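You operate a simulated robot arm through the tools that you are given. There is no shell and no other tool. Be economical: measure what you need, move in short steps, check, and stop when the job is done.

Carry out the task below with a simulated two-armed robot. There is one attempt and no reset: what you move stays moved.

## Task
Take both devices that read over 40 C out of the soak drawer.
Fine: the soak screen shows each heat; they go into empty pockets of the holding tray; the third stays; shut the drawer.

The check looks at the end state, three seconds after you hand in, the way a careful person would. Anything else that was tipped, shoved, dropped, spilled or broken makes it a failure.

## Robot
Two 7-joint arms with fingered hands on one trunk, on a base that drives. Base frame: it is fixed to the floor where the robot stands at the start and does not move with it; the origin is under the middle of the robot, x ahead of it, y to its left, z up. Units: m, rad, N and s.
The left shoulder is at the start at [0.048, 0.163, 1.034], the right one opposite. Places, roughly: green soak key [0.4, 0.2, 1.2]; pocket 6 of the holding tray [0.6, -0.6, 1.1]; pocket 7 of the holding tray [0.6, -0.6, 1.1]; soak drawer [0.7, 0.1, 1.2]. Payload 4 kg a hand.
Tool frame (each hand has its own): the origin (TCP) lies between the finger pads and is the grasp point; the fingertips stand 0.036 m ahead of it; z points along the fingers, y is the line along which they close. Largest opening 0.124 m; the body of the gripper starts 0.042 m behind the TCP. The gripper is a hand of 4 fingers: y runs from the thumb to the fingers, the wrist lies at [-0.015, -0.099, -0.189] in the tool frame, and closing takes about 1.5 s.
Orientation is that of the tool frame in the base frame, as a unit quaternion [x, y, z, w]. With the fingers straight down and the wrist toward the robot, the tool's x, y and z point along [0, 1, 0], [1, 0, 0] and [0, 0, -1] of the base frame.

## Interface
- The arms move only by the tool move_arm. It takes "left_commands", "right_commands" or both (then of equal length, played together; a hand with none holds still); each is a list of rows, each an object (a shift or turn left out is 0, a gripper value left out holds the last) with "linear": the shift along the tool's x, y, z in cm, a list of three; "rotation": the turn, a rotation vector about the tool's x, y, z in rad, a list of three. In form: [{"linear": [x, y, z], "rotation": [ax, ay, az]}, ...]. A call has 1 to 20 rows; each row is the pose to reach, as a shift and turn from the pose commanded when the call began, along the tool's axes at that moment. "left_hand" and "right_hand" are, for a hand that has rows, the finger opening in cm, from 0 to 12.4, set as the call begins (left out, the last holds). Each row takes 0.2 s and may step no farther than 0.05 m and 0.15 rad from the row before; otherwise, or with a gripper value out of range, the whole call is refused. A pose out of reach is approached as far as the arm can. The call stops where the force on the tool passes 70 N (or 10 N more than at its start, if that is more) or the arm is blocked; 0.2 s more then pass. Each finger travels about 0.045 m/s and halts on what it meets, pressing with about 23 N; the grip force reading is that of the motor and also rises with nothing between the fingers. The clock runs only during rows and for 0.2 s after the last one: add rows that repeat a pose to give the fingers time. It gives the time, the measured TCP pose, the force on the tool (base axes), the opening and the grip force at its end, in the units of the frame above (readings bear some noise), with the torque about the TCP (base axes, N m) and any sound that the robot's microphone picked up.
- Cameras (640 x 400 px; columns grow to the right, rows downward): "scene" is now at [0.1642, -0.0267, 1.3043]; the picture's right is [-0.30, -0.95, 0.06], its down [-0.13, -0.02, -0.99] and it looks along [0.94, -0.31, -0.12] (base axes); focal length 214 px, centre (320, 200). "left" rides on the left gripper at [-0.075, -0.086, -0.123] in its tool frame; the picture's right is [-0.70, -0.34, 0.63], its down [0.64, -0.68, 0.35] and it looks along [0.32, 0.65, 0.69] (tool axes); focal length 275 px, centre (320, 200). "right" rides on the right gripper at [0.075, -0.086, -0.123] in its tool frame; the picture's right is [-0.70, 0.34, -0.63], its down [-0.64, -0.68, 0.35] and it looks along [-0.32, 0.65, 0.69] (tool axes); focal length 275 px, centre (320, 200). There is no depth. A picture from a camera that has moved, and an enlarged one, comes with that camera's place and axes in the base frame and with its lens.
- capture(camera): a new picture of that camera. It takes no simulated time.
- move_column(by): slides the trunk up (or, below 0, down) by that many m; the arms and the scene camera ride with it, the base frame stays. It gives what a move gives, with no picture.
- roll_base(legs): drives the robot by 1 to 6 legs, each [ahead, left, turn to the left] in m, m and rad, along the robot's own axes; the way and the turn of a leg run together, so that a leg with both is an arc; at most 1.5 m and 3.142 rad a leg. The arms and the cameras ride along, it lands a little off, and it stops where it bumps. It gives what a move gives.
- finger_targets(index, middle, ring, thumb_bend, thumb_turn, hand): sets how far each is bent, from 0 (flat) to 1 (curled in); at 0.3 the hand is open as for a grip, at 0.7 the pads meet at the TCP. One left out holds its place. A second passes; each finger stops where it meets its share of the squeeze, and holds until it gets a number again. A gripper value or a shape takes the hand back. It gives what a move gives, with no picture; readings hold the bend of each and the force on the fingers (four entries, about 0 where the hand has none), thumb and palm. thumb_turn goes from beside the hand (0) to across from the fingers (1), as for a grip.
- preshape(shape, hand): the hand has 4 fingers and takes this shape, open, in about a second: jaw (thumb against the fingers, like two jaws); tri (thumb and two fingers); tip (a fingertip pinch); poke (one finger out to press); point (the index stretched); flat (the hand flat); cup (the hand cupped); fist (a fist). The gripper value then closes the fingers along that shape, each until it touches; the sizes above hold for jaw. It gives what a move gives, with no picture.
- pan_tilt(pan, tilt): turns the head with the scene camera to pan (to the left, within 1.501 rad either way) and tilt (down, from -0.506 to 1.204), counted from straight ahead of the robot. It gives what a move gives.
- enlarge(camera, box): a new picture of the part [left, top, right, bottom] of that camera's present view, enlarged. It takes no simulated time.
- job_done(): hands the job in; it is judged then, once.

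Go step by step. Nothing tells you exact positions but the pictures and the camera data: compare them with the known pose of the tool, close in by small moves and look again before you grip or let go. The budget is 120 turns and 100 pictures, counting those below and the enlarged ones. Unless the task says otherwise, let go and move clear before handing in, and close with one line.

The tools are called as name(argument=value, ...) on one line, values as JSON. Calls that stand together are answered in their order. move_arm: Moves the arms, as the interface text tells. Its arguments: {"type":"object","properties":{"left_commands":{"type":"array","items":{"type":"object","properties":{"linear":{"type":"array","items":{"type":"number"}},"rotation":{"type":"array","items":{"type":"number"}}}}},"left_hand":{"type":"number"},"right_commands":{"type":"array","items":{"type":"object","properties":{"linear":{"type":"array","items":{"type":"number"}},"rotation":{"type":"array","items":{"type":"number"}}}}},"right_hand":{"type":"number"}},"required":[]} The other tools are called the same way: move_column (by) slides the trunk up or down; preshape (shape, hand) gives the hand a shape; finger_targets (index, middle, ring, thumb_bend, thumb_turn, hand) moves the fingers one by one; roll_base (legs) drives the base; pan_tilt (pan, tilt) turns the head that bears the scene camera; capture (camera) takes a picture; enlarge (camera, box) takes an enlarged picture of a part of a camera's view; job_done () hands the job in.

At the start:

```text
time_s: 0.0
left_eef_pos: [0.4359, -0.0454, 1.4558]
left_ee_rot: [0.707, 0.707, 0.0, 0.0]
left_force: [-0.4, 0.9, 0.0]
left_moment: [0.01, -0.04, 0.01]
left_finger_gap: 0.1235
left_finger_force: 0.1
left_shape: jaw
left_bend: [0.3, 0.3, 0.3, 0.3, 0.98]
left_finger forces: [0.0, 0.0, 0.0, 0.0, 0.0, 0.0]
right_eef_pos: [0.393, -0.4952, 1.3712]
right_ee_rot: [0.707, 0.707, 0.0, 0.0]
right_force: [-0.4, -0.5, -0.6]
right_moment: [-0.02, 0.04, 0.01]
right_finger_gap: 0.1238
right_finger_force: 0.0
right_shape: jaw
right_bend: [0.3, 0.3, 0.3, 0.3, 0.98]
right_finger forces: [0.0, 0.0, 0.0, 0.0, 0.0, 0.0]
trunk travel left (down, up): [-0.2, 0.278]
robot x, y, heading: [-0.0021, -0.0016, 0.001]
head pan, tilt: [-0.312, -0.054]
```

scene: 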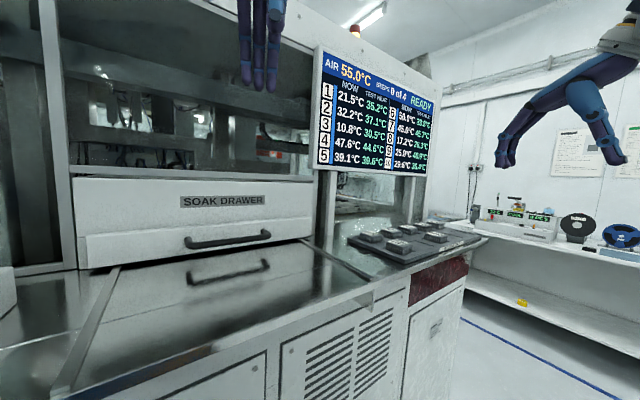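
right: 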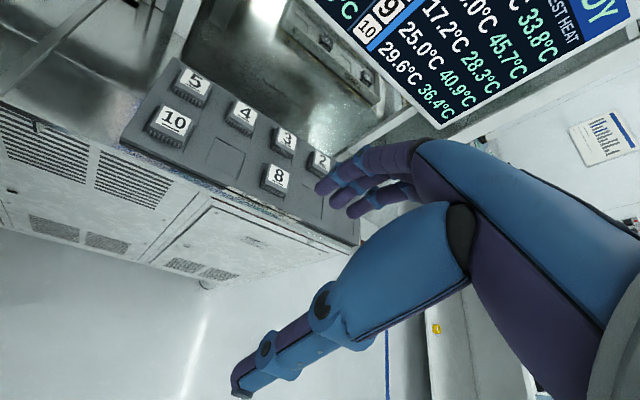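
left: 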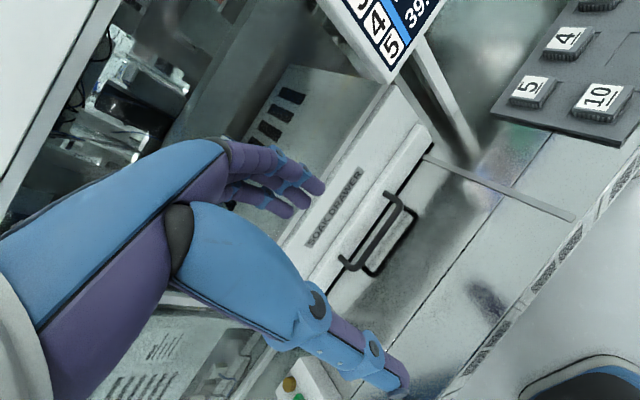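

I see the shut soak drawer, a screen of temperatures and the holding tray to the right. First I read the screen closely and look down around the left for the green key.

enlarge(camera="scene", box=[305, 40, 445, 190])

pan_tilt(pan=0.3, tilt=0.45)

capture(camera="scene")

```text
2.67 times, centred on (375, 115) of scene
camera zoom: at [0.1642, -0.0267, 1.3043], right [-0.3, -0.95, 0.06], down [-0.13, -0.02, -0.99], along [0.94, -0.31, -0.12], focal length 572 px, centre (173, 427)
```

zoom: 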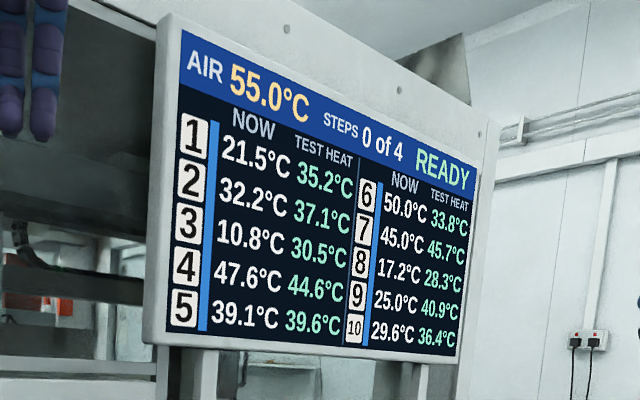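

```text
time_s: 1.0
left_eef_pos: [0.4362, -0.0452, 1.4555]
left_ee_rot: [0.707, 0.707, 0.0, -0.001]
left_force: [0.7, 0.2, 0.8]
left_moment: [-0.01, -0.01, 0.01]
left_finger_gap: 0.1236
left_finger_force: 0.1
left_shape: jaw
left_bend: [0.3, 0.3, 0.3, 0.3, 0.98]
left_finger forces: [0.0, 0.0, 0.2, 0.1, 0.1, 0.0]
right_eef_pos: [0.3937, -0.4953, 1.372]
right_ee_rot: [0.706, 0.708, 0.0, 0.0]
right_force: [-0.4, 1.0, 0.2]
right_moment: [0.02, 0.0, 0.05]
right_finger_gap: 0.1239
right_finger_force: 0.0
right_shape: jaw
right_bend: [0.3, 0.3, 0.3, 0.3, 0.98]
right_finger forces: [0.0, 0.1, 0.0, 0.1, 0.0, 0.0]
trunk travel left (down, up): [-0.2, 0.278]
robot x, y, heading: [-0.0008, 0.0025, 0.0]
head pan, tilt: [0.3, 0.45]
```

```text
95 pictures are left
camera scene: at [0.1592, 0.0276, 1.2581], right [0.29, -0.96, -0.05], down [-0.57, -0.13, -0.81], along [0.77, 0.27, -0.59], focal length 214 px, centre (320, 200)
```

scene: 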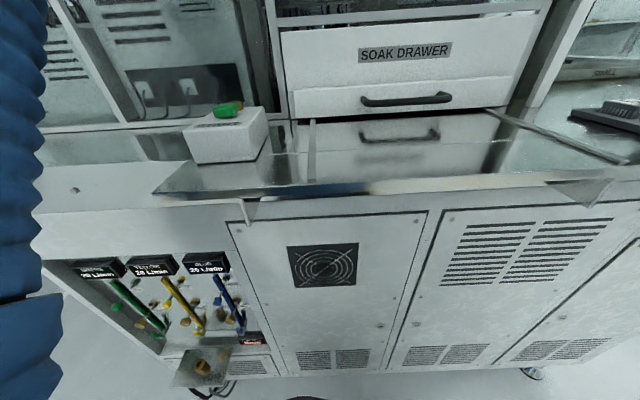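

The key is the green button on the white box at left; the drawer handle is near [0.57, 0.01, 1.18], just over the worktop. I look closer at the handle and the tray.

enlarge(camera="left", box=[280, 140, 460, 300])

enlarge(camera="scene", box=[260, 0, 560, 200])

enlarge(camera="right", box=[100, 40, 380, 260])

```text
2.50 times, centred on (370, 220) of left
camera zoom: at [0.3505, -0.1202, 1.5788], right [-0.34, -0.7, -0.63], down [-0.68, 0.64, -0.35], along [0.65, 0.32, -0.69], focal length 688 px, centre (195, 150)
```

zoom: 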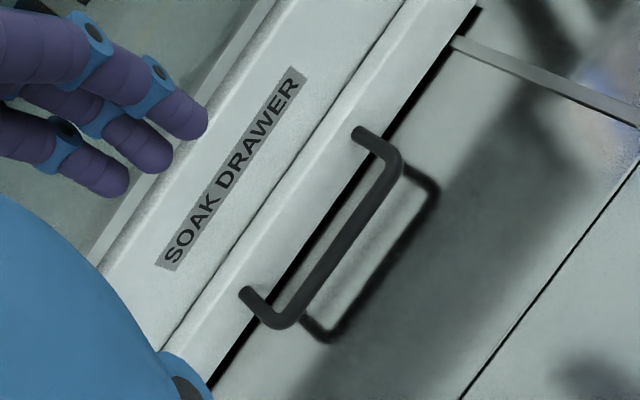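

```text
2.00 times, centred on (410, 100) of scene
camera zoom: at [0.1592, 0.0276, 1.2581], right [0.29, -0.96, -0.05], down [-0.57, -0.13, -0.81], along [0.77, 0.27, -0.59], focal length 429 px, centre (140, 400)
```

zoom: 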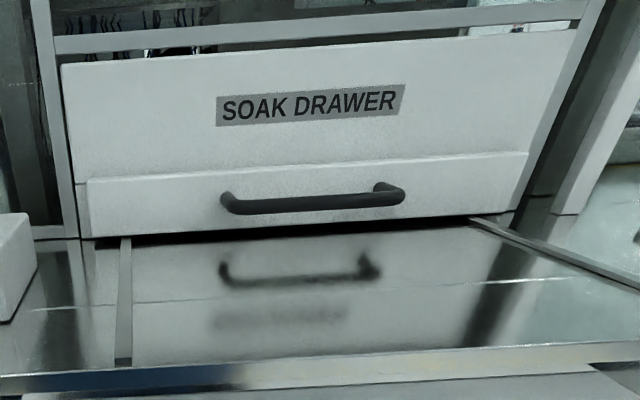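

```text
1.82 times, centred on (240, 150) of right
camera zoom: at [0.3063, -0.4198, 1.4927], right [0.34, -0.7, 0.63], down [-0.68, -0.64, -0.35], along [0.65, -0.32, -0.69], focal length 500 px, centre (466, 291)
```

zoom: 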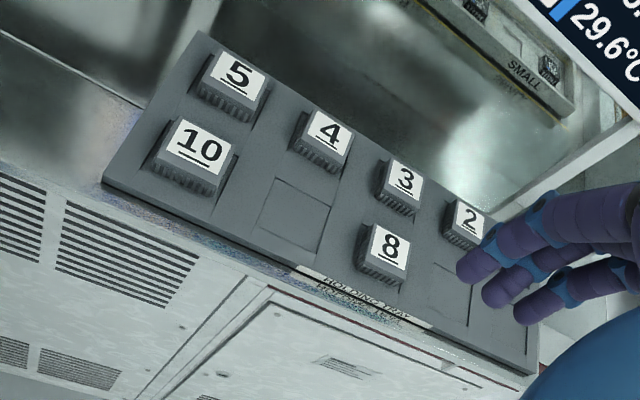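

Two empty pockets are seen in the tray (under 4 and under 2). The handle bar I take to be at about [0.581, 0.005, 1.169], 3 cm above the worktop, with a ~3 cm gap behind; I bring the left hand above it, tilted 30 degrees.

move_arm(left_commands=[{"linear": [1, 2, 3.5], "rotation": [-0.1, 0, 0]}, {"linear": [2, 4, 7], "rotation": [-0.2, 0, 0]}, {"linear": [3, 6, 10.5], "rotation": [-0.3, 0, 0]}, {"linear": [4, 8, 14], "rotation": [-0.4, 0, 0]}, {"linear": [5, 9.5, 17], "rotation": [-0.52, 0, 0]}, {"linear": [5, 9.9, 18.5], "rotation": [-0.52, 0, 0]}, {"linear": [5, 9.9, 18.5], "rotation": [-0.52, 0, 0]}], left_hand=4.5)

capture(camera="left")

capture(camera="scene")

```text
time_s: 2.8
left_eef_pos: [0.5089, -0.0055, 1.2794]
left_ee_rot: [0.68, 0.683, 0.192, 0.184]
left_force: [0.4, 0.4, -0.4]
left_moment: [0.01, -0.01, -0.02]
left_finger_gap: 0.0453
left_finger_force: 0.0
left_shape: jaw
left_bend: [0.48, 0.51, 0.5, 0.6, 1.0]
left_finger forces: [0.0, 0.0, 0.1, 0.0, 0.0, 0.0]
right_eef_pos: [0.3744, -0.5049, 1.3706]
right_ee_rot: [0.704, 0.71, 0.007, 0.0]
right_force: [0.7, 0.4, -0.4]
right_moment: [0.01, 0.0, 0.0]
right_finger_gap: 0.1238
right_finger_force: 0.1
right_shape: jaw
right_bend: [0.3, 0.3, 0.3, 0.3, 0.98]
right_finger forces: [0.0, 0.0, 0.1, 0.0, 0.1, 0.0]
trunk travel left (down, up): [-0.2, 0.278]
robot x, y, heading: [-0.011, 0.002, 0.006]
head pan, tilt: [0.3, 0.45]
stopped in row 7 (left hand): the arm was blocked; the commanded pose is now the measured one
```

```text
91 pictures are left
camera left: at [0.3744, -0.0817, 1.3396], right [0.04, -0.69, -0.72], down [-0.41, 0.65, -0.64], along [0.91, 0.32, -0.26], focal length 275 px, centre (320, 200)
```

left: 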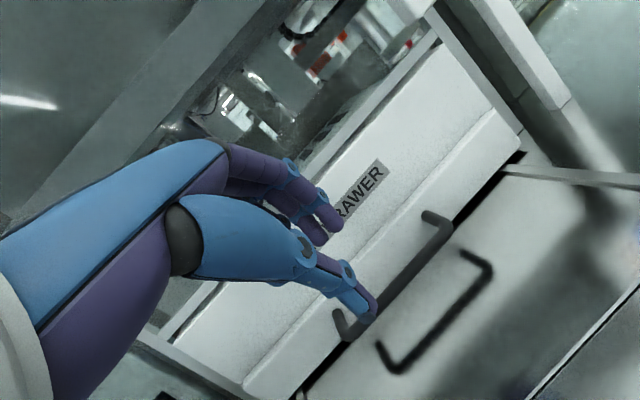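

```text
90 pictures are left
camera scene: at [0.1374, 0.0158, 1.2598], right [0.3, -0.95, -0.06], down [-0.56, -0.12, -0.82], along [0.77, 0.28, -0.57], focal length 214 px, centre (320, 200)
```

scene: 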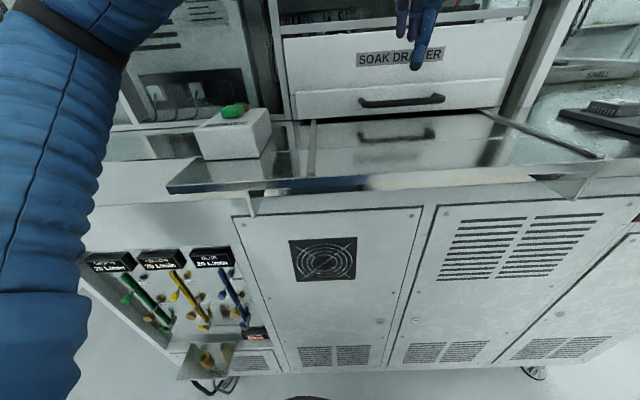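

The arm was blocked by something short of the handle, and the base was nudged back 1 cm. I look up along the hand and the left arm to find the contact.

pan_tilt(pan=0.35, tilt=-0.15)

capture(camera="scene")

capture(camera="right")

```text
time_s: 3.8
left_eef_pos: [0.5106, -0.0041, 1.2787]
left_ee_rot: [0.68, 0.683, 0.192, 0.183]
left_force: [0.1, -0.1, 0.4]
left_moment: [0.0, 0.02, -0.03]
left_finger_gap: 0.045
left_finger_force: 0.1
left_shape: jaw
left_bend: [0.48, 0.51, 0.5, 0.6, 1.0]
left_finger forces: [0.0, 0.0, 0.0, 0.1, 0.0, 0.0]
right_eef_pos: [0.3715, -0.5064, 1.3714]
right_ee_rot: [0.704, 0.71, 0.01, 0.001]
right_force: [-0.4, -0.4, 0.2]
right_moment: [-0.03, 0.04, 0.01]
right_finger_gap: 0.1237
right_finger_force: 0.0
right_shape: jaw
right_bend: [0.3, 0.3, 0.3, 0.3, 0.98]
right_finger forces: [0.0, 0.1, 0.0, 0.0, 0.1, 0.1]
trunk travel left (down, up): [-0.2, 0.278]
robot x, y, heading: [-0.0045, 0.0006, 0.009]
head pan, tilt: [0.351, -0.15]
```

```text
89 pictures are left
camera scene: at [0.1377, 0.0162, 1.3158], right [0.35, -0.94, -0.07], down [-0.03, 0.06, -1.0], along [0.94, 0.35, -0.01], focal length 214 px, centre (320, 200)
```

scene: 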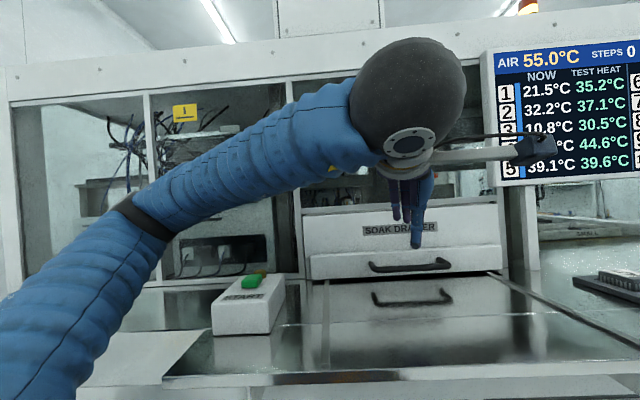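

```text
88 pictures are left
camera right: at [0.2827, -0.4328, 1.4926], right [0.33, -0.7, 0.63], down [-0.67, -0.65, -0.36], along [0.66, -0.3, -0.69], focal length 275 px, centre (320, 200)
```

right: 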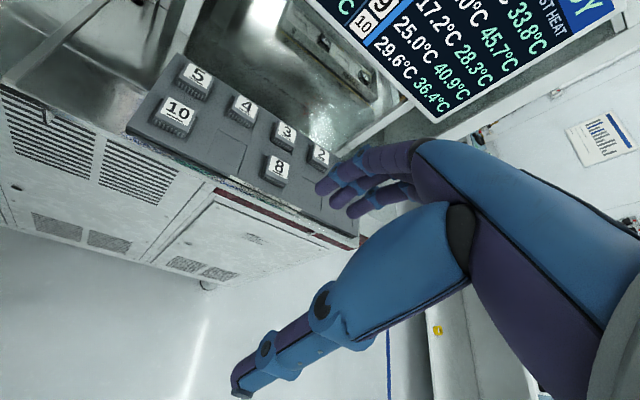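

The knuckles of the half-closed fingers bulge about 9 cm ahead, so they met the drawer front; a pinch from above won't fit. I back off and make the hand flat, to hook straight fingers down behind the bar and pull.

move_arm(left_commands=[{"linear": [0, -3, -3]}, {"linear": [0, -6, -5]}, {"linear": [0, -9, -5]}])

preshape(hand="left", shape="flat")

capture(camera="left")

capture(camera="scene")

```text
time_s: 4.6
left_eef_pos: [0.4195, 0.0135, 1.2732]
left_ee_rot: [0.678, 0.687, 0.185, 0.186]
left_force: [-0.4, 0.3, -0.5]
left_moment: [0.06, -0.01, 0.01]
left_finger_gap: 0.0453
left_finger_force: 0.1
left_shape: jaw
left_bend: [0.48, 0.52, 0.5, 0.6, 1.0]
left_finger forces: [0.1, 0.0, 0.0, 0.1, 0.0, 0.0]
right_eef_pos: [0.3841, -0.4876, 1.3765]
right_ee_rot: [0.704, 0.71, 0.002, 0.003]
right_force: [0.8, -0.1, -0.6]
right_moment: [0.01, 0.02, 0.03]
right_finger_gap: 0.1236
right_finger_force: 0.1
right_shape: jaw
right_bend: [0.3, 0.3, 0.3, 0.3, 0.98]
right_finger forces: [0.0, 0.0, 0.1, 0.0, 0.0, 0.1]
trunk travel left (down, up): [-0.2, 0.278]
robot x, y, heading: [-0.0047, -0.0016, 0.01]
head pan, tilt: [0.351, -0.15]
```

```text
time_s: 5.5
left_eef_pos: [0.4196, 0.0091, 1.2715]
left_ee_rot: [0.68, 0.684, 0.185, 0.185]
left_force: [-0.7, 0.6, 0.6]
left_moment: [0.01, -0.01, 0.02]
left_finger_gap: 0.1162
left_finger_force: 0.2
left_shape: flat
left_bend: [0.0, 0.0, 0.0, 0.96, 0.0]
left_finger forces: [0.0, 0.0, 0.0, 0.0, 0.0, 0.0]
right_eef_pos: [0.3848, -0.4917, 1.3743]
right_ee_rot: [0.705, 0.709, 0.002, 0.001]
right_force: [-0.2, 0.6, -0.2]
right_moment: [-0.03, 0.03, 0.01]
right_finger_gap: 0.1238
right_finger_force: 0.0
right_shape: jaw
right_bend: [0.3, 0.3, 0.3, 0.3, 0.98]
right_finger forces: [0.0, 0.1, 0.0, 0.1, 0.0, 0.0]
trunk travel left (down, up): [-0.2, 0.278]
robot x, y, heading: [-0.0055, 0.0023, 0.005]
head pan, tilt: [0.351, -0.15]
```

```text
87 pictures are left
camera left: at [0.285, -0.0678, 1.3347], right [0.03, -0.7, -0.72], down [-0.42, 0.64, -0.64], along [0.91, 0.32, -0.27], focal length 275 px, centre (320, 200)
```

left: 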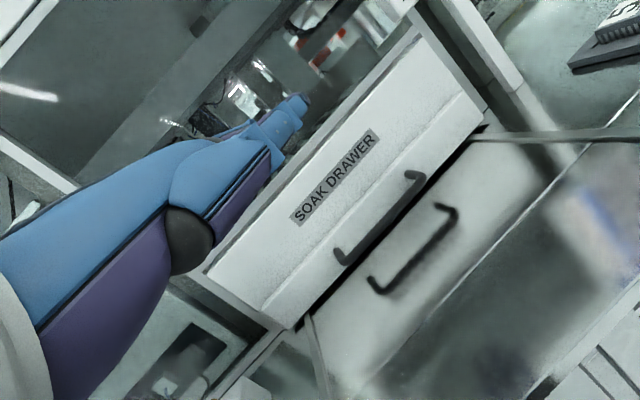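

```text
86 pictures are left
camera scene: at [0.1502, 0.0313, 1.3144], right [0.34, -0.94, -0.06], down [-0.04, 0.05, -1.0], along [0.94, 0.35, -0.02], focal length 214 px, centre (320, 200)
```

scene: 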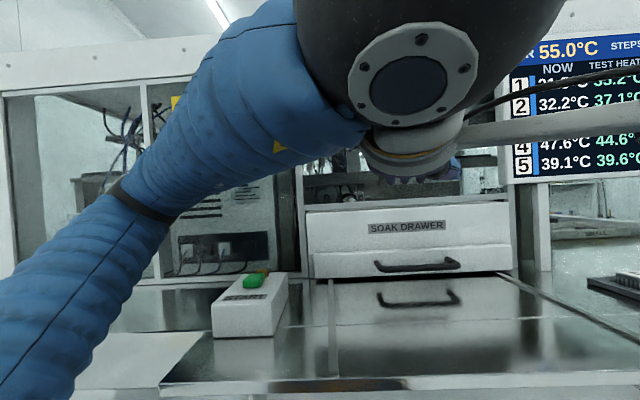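

The flat fingers point roughly 55 degrees off tool z toward +y. I lift and rotate the hand so the fingers point nearly straight down, then look again.

move_arm(left_commands=[{"linear": [0, 0.8, -2], "rotation": [0.14, 0, 0]}, {"linear": [0, 1.6, -4], "rotation": [0.28, 0, 0]}, {"linear": [0, 2.4, -6], "rotation": [0.42, 0, 0]}, {"linear": [0, 3.2, -8], "rotation": [0.56, 0, 0]}, {"linear": [0, 4, -10], "rotation": [0.7, 0, 0]}, {"linear": [0, 4.8, -12.3], "rotation": [0.84, 0, 0]}, {"linear": [0, 4.8, -12.3], "rotation": [0.98, 0, 0]}, {"linear": [0, 4.8, -12.3], "rotation": [1.12, 0, 0]}, {"linear": [0, 4.8, -12.3], "rotation": [1.12, 0, 0]}])

capture(camera="left")

capture(camera="scene")

```text
time_s: 7.5
left_eef_pos: [0.4068, 0.0102, 1.4005]
left_ee_rot: [0.673, 0.678, -0.21, -0.207]
left_force: [0.0, 0.1, 0.4]
left_moment: [0.0, 0.03, -0.03]
left_finger_gap: 0.1163
left_finger_force: 0.0
left_shape: flat
left_bend: [0.0, 0.0, 0.0, 0.96, 0.0]
left_finger forces: [0.0, 0.1, 0.0, 0.1, 0.0, 0.1]
right_eef_pos: [0.3907, -0.4913, 1.3724]
right_ee_rot: [0.705, 0.709, 0.0, 0.0]
right_force: [-0.3, 0.2, -0.2]
right_moment: [0.02, 0.0, 0.01]
right_finger_gap: 0.1238
right_finger_force: 0.2
right_shape: jaw
right_bend: [0.3, 0.3, 0.3, 0.3, 0.98]
right_finger forces: [0.0, 0.0, 0.1, 0.1, 0.1, 0.0]
trunk travel left (down, up): [-0.2, 0.278]
robot x, y, heading: [-0.009, 0.0004, 0.009]
head pan, tilt: [0.351, -0.15]
```

```text
85 pictures are left
camera left: at [0.4049, -0.0658, 1.5502], right [-0.63, -0.7, -0.33], down [-0.76, 0.64, 0.1], along [0.14, 0.31, -0.94], focal length 275 px, centre (320, 200)
```

left: 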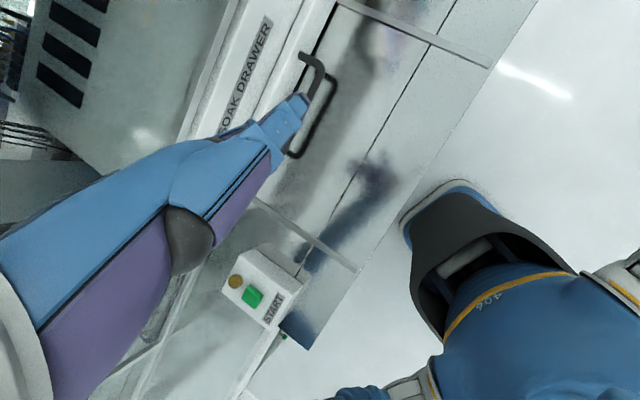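

```text
84 pictures are left
camera scene: at [0.156, 0.0311, 1.3134], right [0.34, -0.94, -0.06], down [-0.04, 0.05, -1.0], along [0.94, 0.35, -0.02], focal length 214 px, centre (320, 200)
```

scene: 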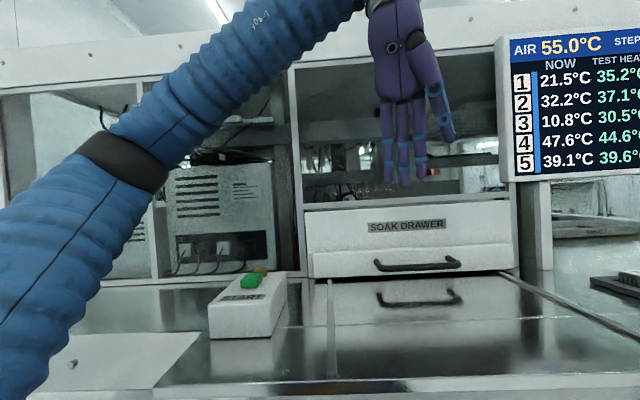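

The fingers now hang neatly above and in front of the handle, tips near [0.52, 0.02, 1.31]. I move them ahead and down to just over the gap behind the bar, in small steps.

move_arm(left_commands=[{"linear": [-0.7, 3.5, 0]}, {"linear": [-1.4, 6, 0]}, {"linear": [-2.2, 9, 1]}, {"linear": [-2.2, 11, 3]}, {"linear": [-2.2, 11.5, 4]}, {"linear": [-2.2, 11.5, 4]}])

capture(camera="left")

capture(camera="scene")

```text
time_s: 9.1
left_eef_pos: [0.4497, -0.0192, 1.3168]
left_ee_rot: [0.673, 0.685, -0.197, -0.2]
left_force: [0.2, 0.1, -0.5]
left_moment: [0.0, 0.02, 0.01]
left_finger_gap: 0.1162
left_finger_force: 0.1
left_shape: flat
left_bend: [0.0, 0.0, 0.0, 0.96, 0.0]
left_finger forces: [0.0, 0.0, 0.0, 0.0, 0.0, 0.0]
right_eef_pos: [0.3754, -0.4958, 1.3715]
right_ee_rot: [0.7, 0.714, 0.007, 0.001]
right_force: [-0.6, -0.5, -0.4]
right_moment: [0.0, 0.04, 0.02]
right_finger_gap: 0.1237
right_finger_force: 0.1
right_shape: jaw
right_bend: [0.3, 0.3, 0.3, 0.3, 0.98]
right_finger forces: [0.0, 0.0, 0.1, 0.0, 0.0, 0.0]
trunk travel left (down, up): [-0.2, 0.278]
robot x, y, heading: [-0.0136, 0.0038, 0.018]
head pan, tilt: [0.351, -0.15]
stopped in row 6 (left hand): the arm was blocked; the commanded pose is now the measured one
```

```text
83 pictures are left
camera left: at [0.4453, -0.0957, 1.4659], right [-0.61, -0.7, -0.36], down [-0.77, 0.63, 0.08], along [0.17, 0.33, -0.93], focal length 275 px, centre (320, 200)
```

left: 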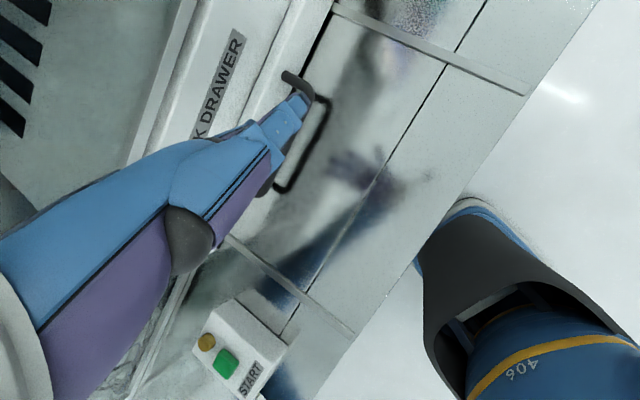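

```text
82 pictures are left
camera scene: at [0.135, 0.0238, 1.315], right [0.36, -0.93, -0.07], down [-0.03, 0.06, -1.0], along [0.93, 0.36, -0.01], focal length 214 px, centre (320, 200)
```

scene: 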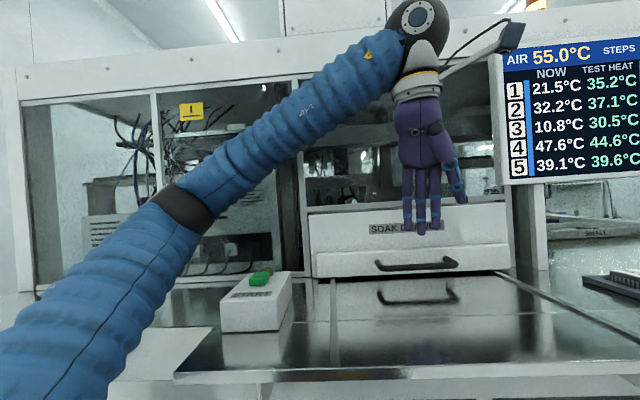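

Blocked again though the tips (~[0.565, 0, 1.24]) are still clear of the panel; I suspect the upper arm leans on the bench edge, since the shoulder sits below the worktop. I ease back and raise the trunk.

move_arm(left_commands=[{"linear": [0, -2, -2]}, {"linear": [0, -3, -3]}])

move_column(by=0.2)

pan_tilt(pan=0.5, tilt=0.6)

capture(camera="scene")

```text
time_s: 9.7
left_eef_pos: [0.4635, -0.0076, 1.3497]
left_ee_rot: [0.672, 0.682, -0.207, -0.202]
left_force: [1.0, 0.3, 0.8]
left_moment: [-0.02, -0.01, 0.02]
left_finger_gap: 0.1161
left_finger_force: 0.0
left_shape: flat
left_bend: [0.0, 0.0, 0.0, 0.96, 0.0]
left_finger forces: [0.0, 0.0, 0.0, 0.1, 0.1, 0.1]
right_eef_pos: [0.389, -0.4873, 1.3721]
right_ee_rot: [0.703, 0.712, 0.001, 0.0]
right_force: [-0.7, 0.6, -0.4]
right_moment: [0.01, -0.02, -0.01]
right_finger_gap: 0.1238
right_finger_force: 0.1
right_shape: jaw
right_bend: [0.3, 0.3, 0.3, 0.3, 0.98]
right_finger forces: [0.1, 0.0, 0.1, 0.0, 0.0, 0.1]
trunk travel left (down, up): [-0.2, 0.278]
robot x, y, heading: [-0.0071, 0.0019, 0.011]
head pan, tilt: [0.351, -0.15]
```

```text
time_s: 11.9
left_eef_pos: [0.4636, -0.0071, 1.5502]
left_ee_rot: [0.673, 0.681, -0.207, -0.203]
left_force: [0.1, 0.3, 0.3]
left_moment: [0.0, 0.03, 0.01]
left_finger_gap: 0.1159
left_finger_force: 0.1
left_shape: flat
left_bend: [0.0, 0.0, 0.0, 0.96, 0.0]
left_finger forces: [0.0, 0.1, 0.1, 0.1, 0.0, 0.1]
right_eef_pos: [0.3914, -0.4871, 1.5722]
right_ee_rot: [0.702, 0.712, 0.0, 0.001]
right_force: [-0.2, 0.0, 0.1]
right_moment: [0.03, 0.0, -0.01]
right_finger_gap: 0.1235
right_finger_force: 0.1
right_shape: jaw
right_bend: [0.3, 0.3, 0.3, 0.3, 0.98]
right_finger forces: [0.1, 0.0, 0.0, 0.0, 0.0, 0.0]
trunk travel left (down, up): [-0.4, 0.078]
robot x, y, heading: [-0.0106, -0.0009, 0.014]
head pan, tilt: [0.351, -0.15]
```

```text
time_s: 13.0
left_eef_pos: [0.4627, -0.0083, 1.5492]
left_ee_rot: [0.673, 0.681, -0.207, -0.204]
left_force: [0.6, 0.1, 0.3]
left_moment: [0.02, 0.0, 0.04]
left_finger_gap: 0.1163
left_finger_force: 0.0
left_shape: flat
left_bend: [0.0, 0.0, 0.0, 0.96, 0.0]
left_finger forces: [0.1, 0.0, 0.1, 0.1, 0.1, 0.0]
right_eef_pos: [0.3907, -0.4868, 1.572]
right_ee_rot: [0.702, 0.712, 0.0, 0.001]
right_force: [0.1, 0.6, 0.1]
right_moment: [-0.02, 0.0, 0.01]
right_finger_gap: 0.1238
right_finger_force: 0.0
right_shape: jaw
right_bend: [0.3, 0.3, 0.3, 0.3, 0.98]
right_finger forces: [0.0, 0.0, 0.0, 0.0, 0.0, 0.1]
trunk travel left (down, up): [-0.4, 0.078]
robot x, y, heading: [-0.01, 0.0019, 0.012]
head pan, tilt: [0.499, 0.6]
```

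```text
81 pictures are left
camera scene: at [0.0658, 0.0456, 1.47], right [0.49, -0.87, -0.01], down [-0.51, -0.28, -0.82], along [0.71, 0.4, -0.58], focal length 214 px, centre (320, 200)
```

scene: 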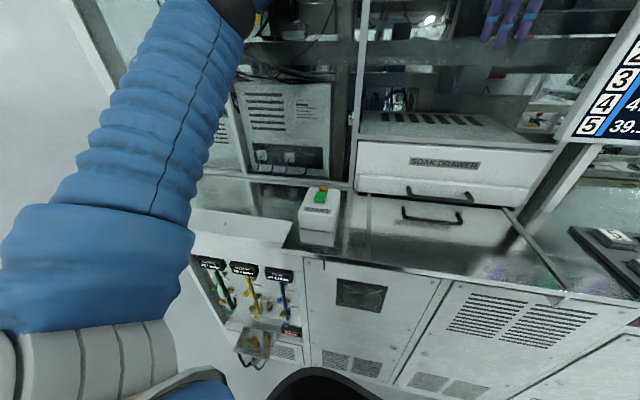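

From above, the arm looks clear now. I lower the hand with the trunk raised, bringing the tips above the gap.

move_arm(left_commands=[{"linear": [0, 2.5, 3.3]}, {"linear": [0, 5, 6.6]}, {"linear": [0, 7.5, 9.9]}, {"linear": [-0.5, 10, 13.2]}, {"linear": [-0.5, 12.5, 16.5]}, {"linear": [-0.5, 14.5, 19]}, {"linear": [-0.5, 16.0, 20.6]}, {"linear": [-0.5, 16.6, 20.3]}, {"linear": [-0.5, 16.6, 20.3]}])

capture(camera="left")

capture(camera="scene")

```text
time_s: 15.2
left_eef_pos: [0.459, 0.0023, 1.2881]
left_ee_rot: [0.652, 0.7, -0.21, -0.2]
left_force: [0.5, -0.1, -0.3]
left_moment: [0.0, 0.1, -0.07]
left_finger_gap: 0.1163
left_finger_force: 0.1
left_shape: flat
left_bend: [0.0, 0.0, 0.0, 0.96, 0.0]
left_finger forces: [0.1, 0.1, 0.0, 0.1, 0.0, 0.0]
right_eef_pos: [0.3738, -0.4861, 1.5723]
right_ee_rot: [0.688, 0.725, 0.007, 0.0]
right_force: [0.7, -1.3, -0.3]
right_moment: [0.15, 0.08, 0.04]
right_finger_gap: 0.124
right_finger_force: 0.0
right_shape: jaw
right_bend: [0.3, 0.3, 0.3, 0.3, 0.98]
right_finger forces: [0.1, 0.1, 0.0, 0.0, 0.0, 0.0]
trunk travel left (down, up): [-0.4, 0.078]
robot x, y, heading: [-0.0314, 0.0011, 0.055]
head pan, tilt: [0.499, 0.6]
stopped in row 9 (left hand): the arm was blocked; the commanded pose is now the measured one
```

```text
80 pictures are left
camera left: at [0.4625, -0.0759, 1.438], right [-0.58, -0.74, -0.34], down [-0.8, 0.59, 0.09], along [0.13, 0.33, -0.93], focal length 275 px, centre (320, 200)
```

left: 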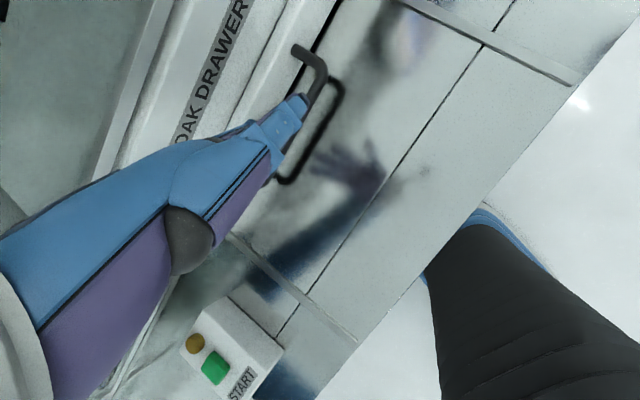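

```text
79 pictures are left
camera scene: at [0.0284, 0.0343, 1.4704], right [0.53, -0.85, -0.01], down [-0.49, -0.29, -0.82], along [0.7, 0.44, -0.57], focal length 214 px, centre (320, 200)
```

scene: 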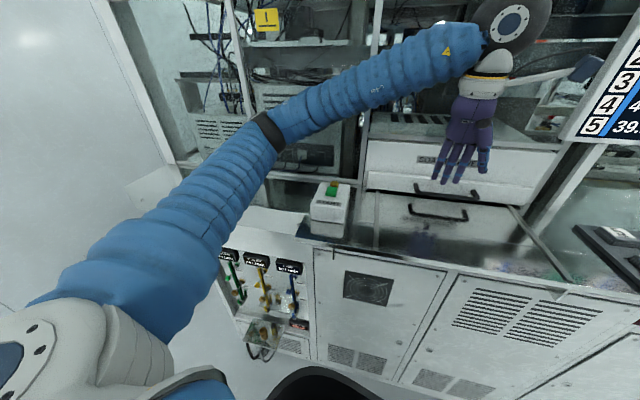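

The base was pushed back and turned again, while the tips are still ~3 cm in front of the bar. I look up at the wrist, camera mount and screen to find the real contact.

pan_tilt(pan=0.0, tilt=0.1)

capture(camera="scene")

capture(camera="right")

```text
time_s: 16.1
left_eef_pos: [0.4566, 0.0013, 1.2893]
left_ee_rot: [0.655, 0.699, -0.209, -0.199]
left_force: [0.5, -1.2, 0.8]
left_moment: [-0.01, -0.04, 0.0]
left_finger_gap: 0.1163
left_finger_force: 0.0
left_shape: flat
left_bend: [0.0, 0.0, 0.0, 0.96, 0.0]
left_finger forces: [0.0, 0.0, 0.0, 0.0, 0.0, 0.0]
right_eef_pos: [0.3693, -0.4835, 1.5765]
right_ee_rot: [0.688, 0.725, 0.008, 0.004]
right_force: [0.6, 0.5, -0.2]
right_moment: [0.0, 0.01, 0.01]
right_finger_gap: 0.1237
right_finger_force: 0.1
right_shape: jaw
right_bend: [0.3, 0.3, 0.3, 0.3, 0.98]
right_finger forces: [0.0, 0.0, 0.1, 0.2, 0.0, 0.0]
trunk travel left (down, up): [-0.4, 0.078]
robot x, y, heading: [-0.0282, -0.0009, 0.047]
head pan, tilt: [0.0, 0.099]
```

```text
78 pictures are left
camera scene: at [0.0428, -0.0041, 1.5166], right [0.05, -1.0, 0.0], down [-0.1, 0.0, -0.99], along [0.99, 0.05, -0.1], focal length 214 px, centre (320, 200)
```

scene: 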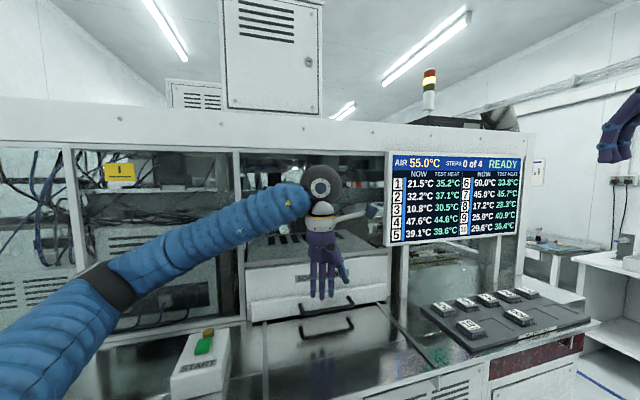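

```text
77 pictures are left
camera right: at [0.2771, -0.4123, 1.6958], right [0.36, -0.68, 0.64], down [-0.64, -0.68, -0.36], along [0.68, -0.28, -0.68], focal length 275 px, centre (320, 200)
```

right: 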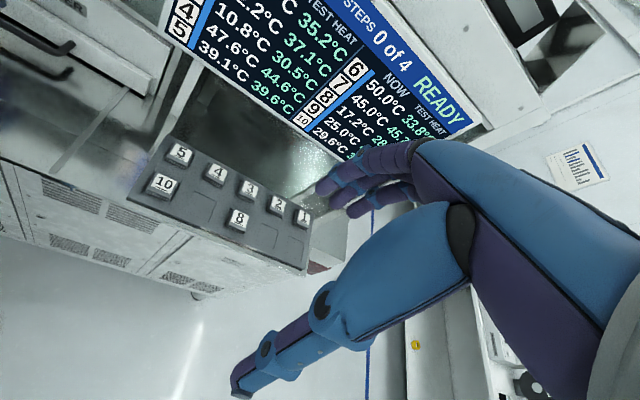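

The tray now shows pockets 9, 7 and 6 empty, so the drawer holds 6 (50.0), 7 (45.0) and 9 (25.0): 6 and 7 must come out. Nothing is visibly touching, so I test by rolling the base gently back to its place.

roll_base(legs=[[0.02, 0, -0.045]])

capture(camera="scene")

```text
time_s: 16.8
left_eef_pos: [0.4585, -0.0, 1.2896]
left_ee_rot: [0.653, 0.7, -0.21, -0.199]
left_force: [-0.6, -0.9, 0.5]
left_moment: [-0.05, 0.01, -0.02]
left_finger_gap: 0.1161
left_finger_force: 0.1
left_shape: flat
left_bend: [0.0, 0.0, 0.0, 0.96, 0.0]
left_finger forces: [0.0, 0.0, 0.0, 0.1, 0.0, 0.0]
right_eef_pos: [0.3723, -0.4832, 1.5749]
right_ee_rot: [0.687, 0.726, 0.006, 0.003]
right_force: [0.7, -0.4, 0.2]
right_moment: [-0.01, 0.02, 0.04]
right_finger_gap: 0.1236
right_finger_force: 0.1
right_shape: jaw
right_bend: [0.3, 0.3, 0.3, 0.3, 0.98]
right_finger forces: [0.0, 0.0, 0.1, 0.1, 0.0, 0.1]
trunk travel left (down, up): [-0.4, 0.078]
robot x, y, heading: [-0.031, -0.0039, 0.055]
head pan, tilt: [0.0, 0.099]
stopped in leg 1: the robot was blocked; the commanded pose is now the measured one
```

```text
76 pictures are left
camera scene: at [0.0444, -0.0051, 1.5172], right [0.05, -1.0, -0.01], down [-0.1, 0.0, -0.99], along [0.99, 0.05, -0.1], focal length 214 px, centre (320, 200)
```

scene: 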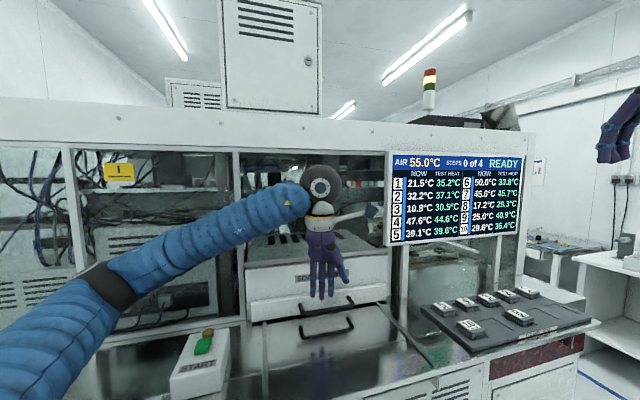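

Something truly touches; candidates are the hand camera against the screen edge, or the arm on the left. I withdraw the hand a few cm toward me and left, then look at the left side before rolling back into place.

move_arm(left_commands=[{"linear": [1, -1.6, 1.1]}, {"linear": [2, -3.2, 2.2]}, {"linear": [2, -5, 3.0]}])

roll_base(legs=[[0.0, 0, -0.045]])

pan_tilt(pan=0.9, tilt=0.5)

capture(camera="scene")

capture(camera="left")

```text
time_s: 17.6
left_eef_pos: [0.4012, 0.0094, 1.287]
left_ee_rot: [0.653, 0.697, -0.211, -0.206]
left_force: [-0.3, -0.1, -0.4]
left_moment: [-0.04, -0.03, -0.01]
left_finger_gap: 0.1162
left_finger_force: 0.1
left_shape: flat
left_bend: [0.0, 0.0, 0.0, 0.96, 0.0]
left_finger forces: [0.0, 0.0, 0.0, 0.0, 0.0, 0.0]
right_eef_pos: [0.373, -0.4914, 1.5699]
right_ee_rot: [0.689, 0.725, 0.008, 0.0]
right_force: [0.4, -0.1, 0.7]
right_moment: [-0.01, -0.01, -0.02]
right_finger_gap: 0.1238
right_finger_force: 0.1
right_shape: jaw
right_bend: [0.3, 0.3, 0.3, 0.3, 0.98]
right_finger forces: [0.0, 0.0, 0.1, 0.2, 0.0, 0.0]
trunk travel left (down, up): [-0.4, 0.078]
robot x, y, heading: [-0.0308, 0.0007, 0.05]
head pan, tilt: [0.0, 0.099]
```

```text
time_s: 18.3
left_eef_pos: [0.3998, 0.0091, 1.2886]
left_ee_rot: [0.657, 0.695, -0.211, -0.204]
left_force: [-0.4, 0.6, 0.8]
left_moment: [-0.01, -0.02, -0.02]
left_finger_gap: 0.1164
left_finger_force: 0.1
left_shape: flat
left_bend: [0.0, 0.0, 0.0, 0.96, 0.0]
left_finger forces: [0.0, 0.0, 0.0, 0.1, 0.0, 0.1]
right_eef_pos: [0.3721, -0.4872, 1.5734]
right_ee_rot: [0.688, 0.726, 0.005, 0.001]
right_force: [0.3, 0.1, -0.3]
right_moment: [-0.02, 0.02, -0.02]
right_finger_gap: 0.1239
right_finger_force: 0.1
right_shape: jaw
right_bend: [0.3, 0.3, 0.3, 0.3, 0.98]
right_finger forces: [0.0, 0.0, 0.0, 0.0, 0.0, 0.0]
trunk travel left (down, up): [-0.4, 0.078]
robot x, y, heading: [-0.0295, -0.0062, 0.051]
head pan, tilt: [0.0, 0.099]
stopped in leg 1: the robot was blocked; the commanded pose is now the measured one
```

```text
time_s: 19.5
left_eef_pos: [0.4012, 0.0102, 1.2886]
left_ee_rot: [0.655, 0.696, -0.211, -0.205]
left_force: [0.5, 0.0, 0.5]
left_moment: [0.0, 0.01, -0.01]
left_finger_gap: 0.1161
left_finger_force: 0.0
left_shape: flat
left_bend: [0.0, 0.0, 0.0, 0.96, 0.0]
left_finger forces: [0.0, 0.0, 0.0, 0.0, 0.1, 0.0]
right_eef_pos: [0.3726, -0.4895, 1.5728]
right_ee_rot: [0.689, 0.725, 0.006, 0.001]
right_force: [0.0, -0.2, 0.3]
right_moment: [-0.01, 0.0, -0.02]
right_finger_gap: 0.124
right_finger_force: 0.1
right_shape: jaw
right_bend: [0.3, 0.3, 0.3, 0.3, 0.98]
right_finger forces: [0.0, 0.0, 0.0, 0.0, 0.0, 0.1]
trunk travel left (down, up): [-0.4, 0.078]
robot x, y, heading: [-0.0322, -0.0049, 0.046]
head pan, tilt: [0.901, 0.499]
```

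```text
75 pictures are left
camera scene: at [0.0071, 0.0595, 1.4805], right [0.81, -0.58, -0.01], down [-0.28, -0.38, -0.88], along [0.51, 0.72, -0.48], focal length 214 px, centre (320, 200)
```

scene: 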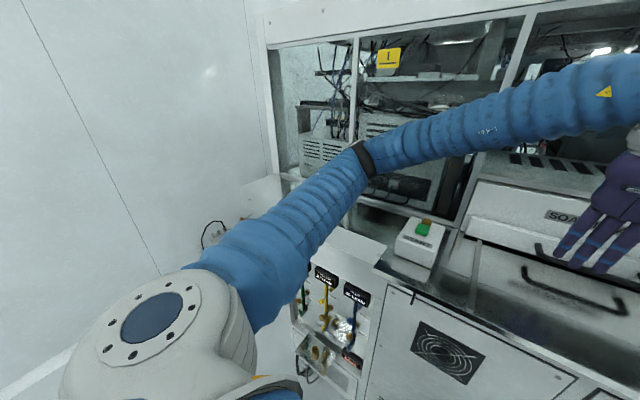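

```text
74 pictures are left
camera left: at [0.4041, -0.067, 1.4378], right [-0.59, -0.73, -0.34], down [-0.79, 0.6, 0.1], along [0.13, 0.33, -0.94], focal length 275 px, centre (320, 200)
```

left: 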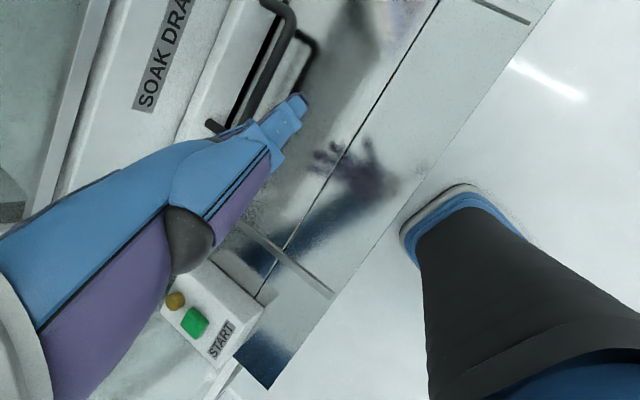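

The arm looks clear on the left, but the robot's round foot is right up against the bench plinth. I back the base off by 6 cm and then straighten the heading.

roll_base(legs=[[-0.06, 0, 0]])

roll_base(legs=[[0, 0, -0.05]])

pan_tilt(pan=0.0, tilt=1.1)

capture(camera="scene")

```text
time_s: 20.4
left_eef_pos: [0.3531, 0.0207, 1.2831]
left_ee_rot: [0.654, 0.694, -0.218, -0.205]
left_force: [-0.5, -0.1, -0.2]
left_moment: [-0.01, -0.01, -0.01]
left_finger_gap: 0.1164
left_finger_force: 0.0
left_shape: flat
left_bend: [0.0, 0.0, 0.0, 0.96, 0.0]
left_finger forces: [0.0, 0.0, 0.0, 0.0, 0.1, 0.1]
right_eef_pos: [0.3295, -0.4757, 1.5735]
right_ee_rot: [0.688, 0.726, -0.001, 0.0]
right_force: [0.2, 0.3, 0.8]
right_moment: [-0.03, -0.01, 0.04]
right_finger_gap: 0.1236
right_finger_force: 0.1
right_shape: jaw
right_bend: [0.3, 0.3, 0.3, 0.3, 0.98]
right_finger forces: [0.0, 0.1, 0.0, 0.1, 0.0, 0.1]
trunk travel left (down, up): [-0.4, 0.078]
robot x, y, heading: [-0.0901, -0.0056, 0.051]
head pan, tilt: [0.901, 0.499]
```

```text
time_s: 21.3
left_eef_pos: [0.3548, -0.0049, 1.2826]
left_ee_rot: [0.671, 0.678, -0.213, -0.211]
left_force: [0.8, 1.2, -0.1]
left_moment: [0.02, 0.0, 0.0]
left_finger_gap: 0.1162
left_finger_force: 0.2
left_shape: flat
left_bend: [0.0, 0.0, 0.0, 0.96, 0.0]
left_finger forces: [0.1, 0.1, 0.1, 0.0, 0.0, 0.0]
right_eef_pos: [0.3048, -0.4989, 1.573]
right_ee_rot: [0.707, 0.707, 0.001, 0.0]
right_force: [0.2, 0.5, -0.3]
right_moment: [0.01, 0.0, 0.01]
right_finger_gap: 0.1237
right_finger_force: 0.0
right_shape: jaw
right_bend: [0.3, 0.3, 0.3, 0.3, 0.98]
right_finger forces: [0.0, 0.0, 0.0, 0.0, 0.0, 0.0]
trunk travel left (down, up): [-0.4, 0.078]
robot x, y, heading: [-0.0882, -0.0079, -0.001]
head pan, tilt: [0.901, 0.499]
```

```text
time_s: 22.5
left_eef_pos: [0.3541, -0.0033, 1.2833]
left_ee_rot: [0.671, 0.678, -0.212, -0.211]
left_force: [-0.5, -0.7, 0.9]
left_moment: [-0.01, 0.05, 0.01]
left_finger_gap: 0.1163
left_finger_force: 0.0
left_shape: flat
left_bend: [0.0, 0.0, 0.0, 0.96, 0.0]
left_finger forces: [0.0, 0.1, 0.1, 0.0, 0.0, 0.0]
right_eef_pos: [0.3041, -0.5001, 1.573]
right_ee_rot: [0.707, 0.708, 0.0, 0.001]
right_force: [0.4, -0.4, -0.2]
right_moment: [0.0, -0.04, -0.02]
right_finger_gap: 0.1236
right_finger_force: 0.2
right_shape: jaw
right_bend: [0.3, 0.3, 0.3, 0.3, 0.98]
right_finger forces: [0.1, 0.1, 0.1, 0.0, 0.1, 0.0]
trunk travel left (down, up): [-0.4, 0.078]
robot x, y, heading: [-0.0877, -0.0094, -0.002]
head pan, tilt: [0.0, 1.1]
```

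```text
73 pictures are left
camera scene: at [-0.0293, -0.0055, 1.4315], right [0.0, -1.0, 0.0], down [-0.9, 0.0, -0.44], along [0.44, 0.0, -0.9], focal length 214 px, centre (320, 200)
```

scene: 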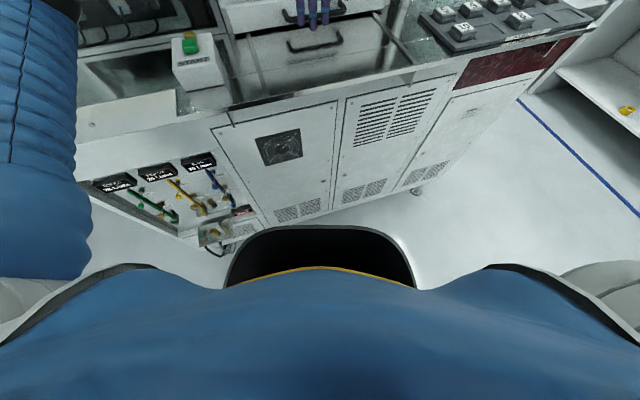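

With the base at x = -0.09 it moves freely, so the plinth was the contact. I bring the tips forward again, just in front of and above the bar.

move_arm(left_commands=[{"linear": [-0.3, 1.9, -2]}, {"linear": [-0.6, 3.8, -4]}, {"linear": [-1, 5.7, -6]}, {"linear": [-1, 5.7, -6]}])

pan_tilt(pan=0.1, tilt=0.45)

enlarge(camera="scene", box=[220, 60, 440, 200])

capture(camera="left")

```text
time_s: 23.5
left_eef_pos: [0.4353, -0.0125, 1.301]
left_ee_rot: [0.671, 0.678, -0.213, -0.21]
left_force: [-0.1, 0.8, -0.6]
left_moment: [0.03, -0.01, 0.03]
left_finger_gap: 0.116
left_finger_force: 0.1
left_shape: flat
left_bend: [0.0, 0.0, 0.0, 0.96, 0.0]
left_finger forces: [0.1, 0.0, 0.0, 0.0, 0.1, 0.1]
right_eef_pos: [0.3049, -0.4995, 1.5737]
right_ee_rot: [0.707, 0.707, 0.0, 0.001]
right_force: [0.0, -0.4, -0.1]
right_moment: [-0.02, 0.02, 0.0]
right_finger_gap: 0.1242
right_finger_force: 0.0
right_shape: jaw
right_bend: [0.3, 0.3, 0.3, 0.3, 0.98]
right_finger forces: [0.0, 0.1, 0.1, 0.1, 0.0, 0.0]
trunk travel left (down, up): [-0.4, 0.078]
robot x, y, heading: [-0.0885, -0.0053, -0.003]
head pan, tilt: [0.0, 1.1]
```

```text
time_s: 24.5
left_eef_pos: [0.4348, -0.0125, 1.3007]
left_ee_rot: [0.671, 0.678, -0.213, -0.211]
left_force: [0.6, 0.7, -0.4]
left_moment: [0.03, 0.0, 0.02]
left_finger_gap: 0.1161
left_finger_force: 0.1
left_shape: flat
left_bend: [0.0, 0.0, 0.0, 0.96, 0.0]
left_finger forces: [0.1, 0.0, 0.1, 0.1, 0.1, 0.1]
right_eef_pos: [0.3042, -0.4996, 1.5734]
right_ee_rot: [0.706, 0.708, 0.001, 0.001]
right_force: [0.1, 0.5, 0.4]
right_moment: [0.01, -0.01, -0.03]
right_finger_gap: 0.1238
right_finger_force: 0.1
right_shape: jaw
right_bend: [0.3, 0.3, 0.3, 0.3, 0.98]
right_finger forces: [0.0, 0.0, 0.1, 0.1, 0.0, 0.0]
trunk travel left (down, up): [-0.4, 0.078]
robot x, y, heading: [-0.087, -0.004, 0.002]
head pan, tilt: [0.099, 0.45]
```

```text
2.86 times, centred on (330, 130) of scene
camera zoom: at [-0.0004, 0.0037, 1.4831], right [0.1, -0.99, 0.0], down [-0.45, -0.04, -0.89], along [0.89, 0.09, -0.45], focal length 613 px, centre (291, 400)
```

zoom: 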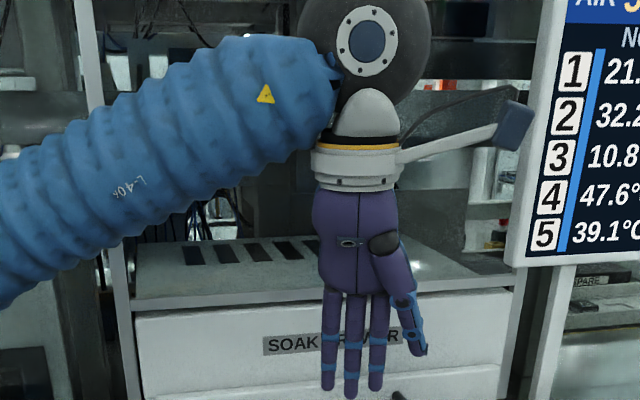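

```text
71 pictures are left
camera left: at [0.4366, -0.0883, 1.4502], right [-0.63, -0.7, -0.33], down [-0.76, 0.64, 0.11], along [0.13, 0.32, -0.94], focal length 275 px, centre (320, 200)
```

left: 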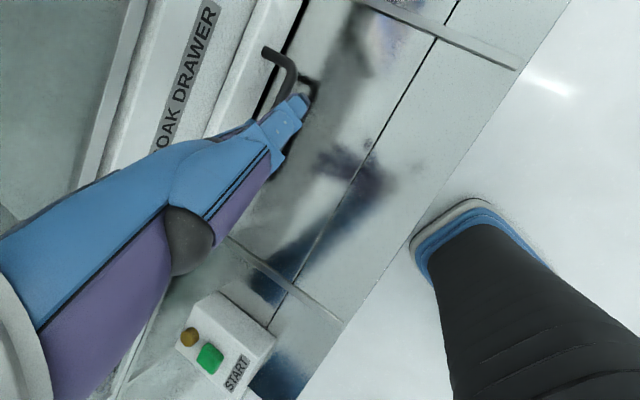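

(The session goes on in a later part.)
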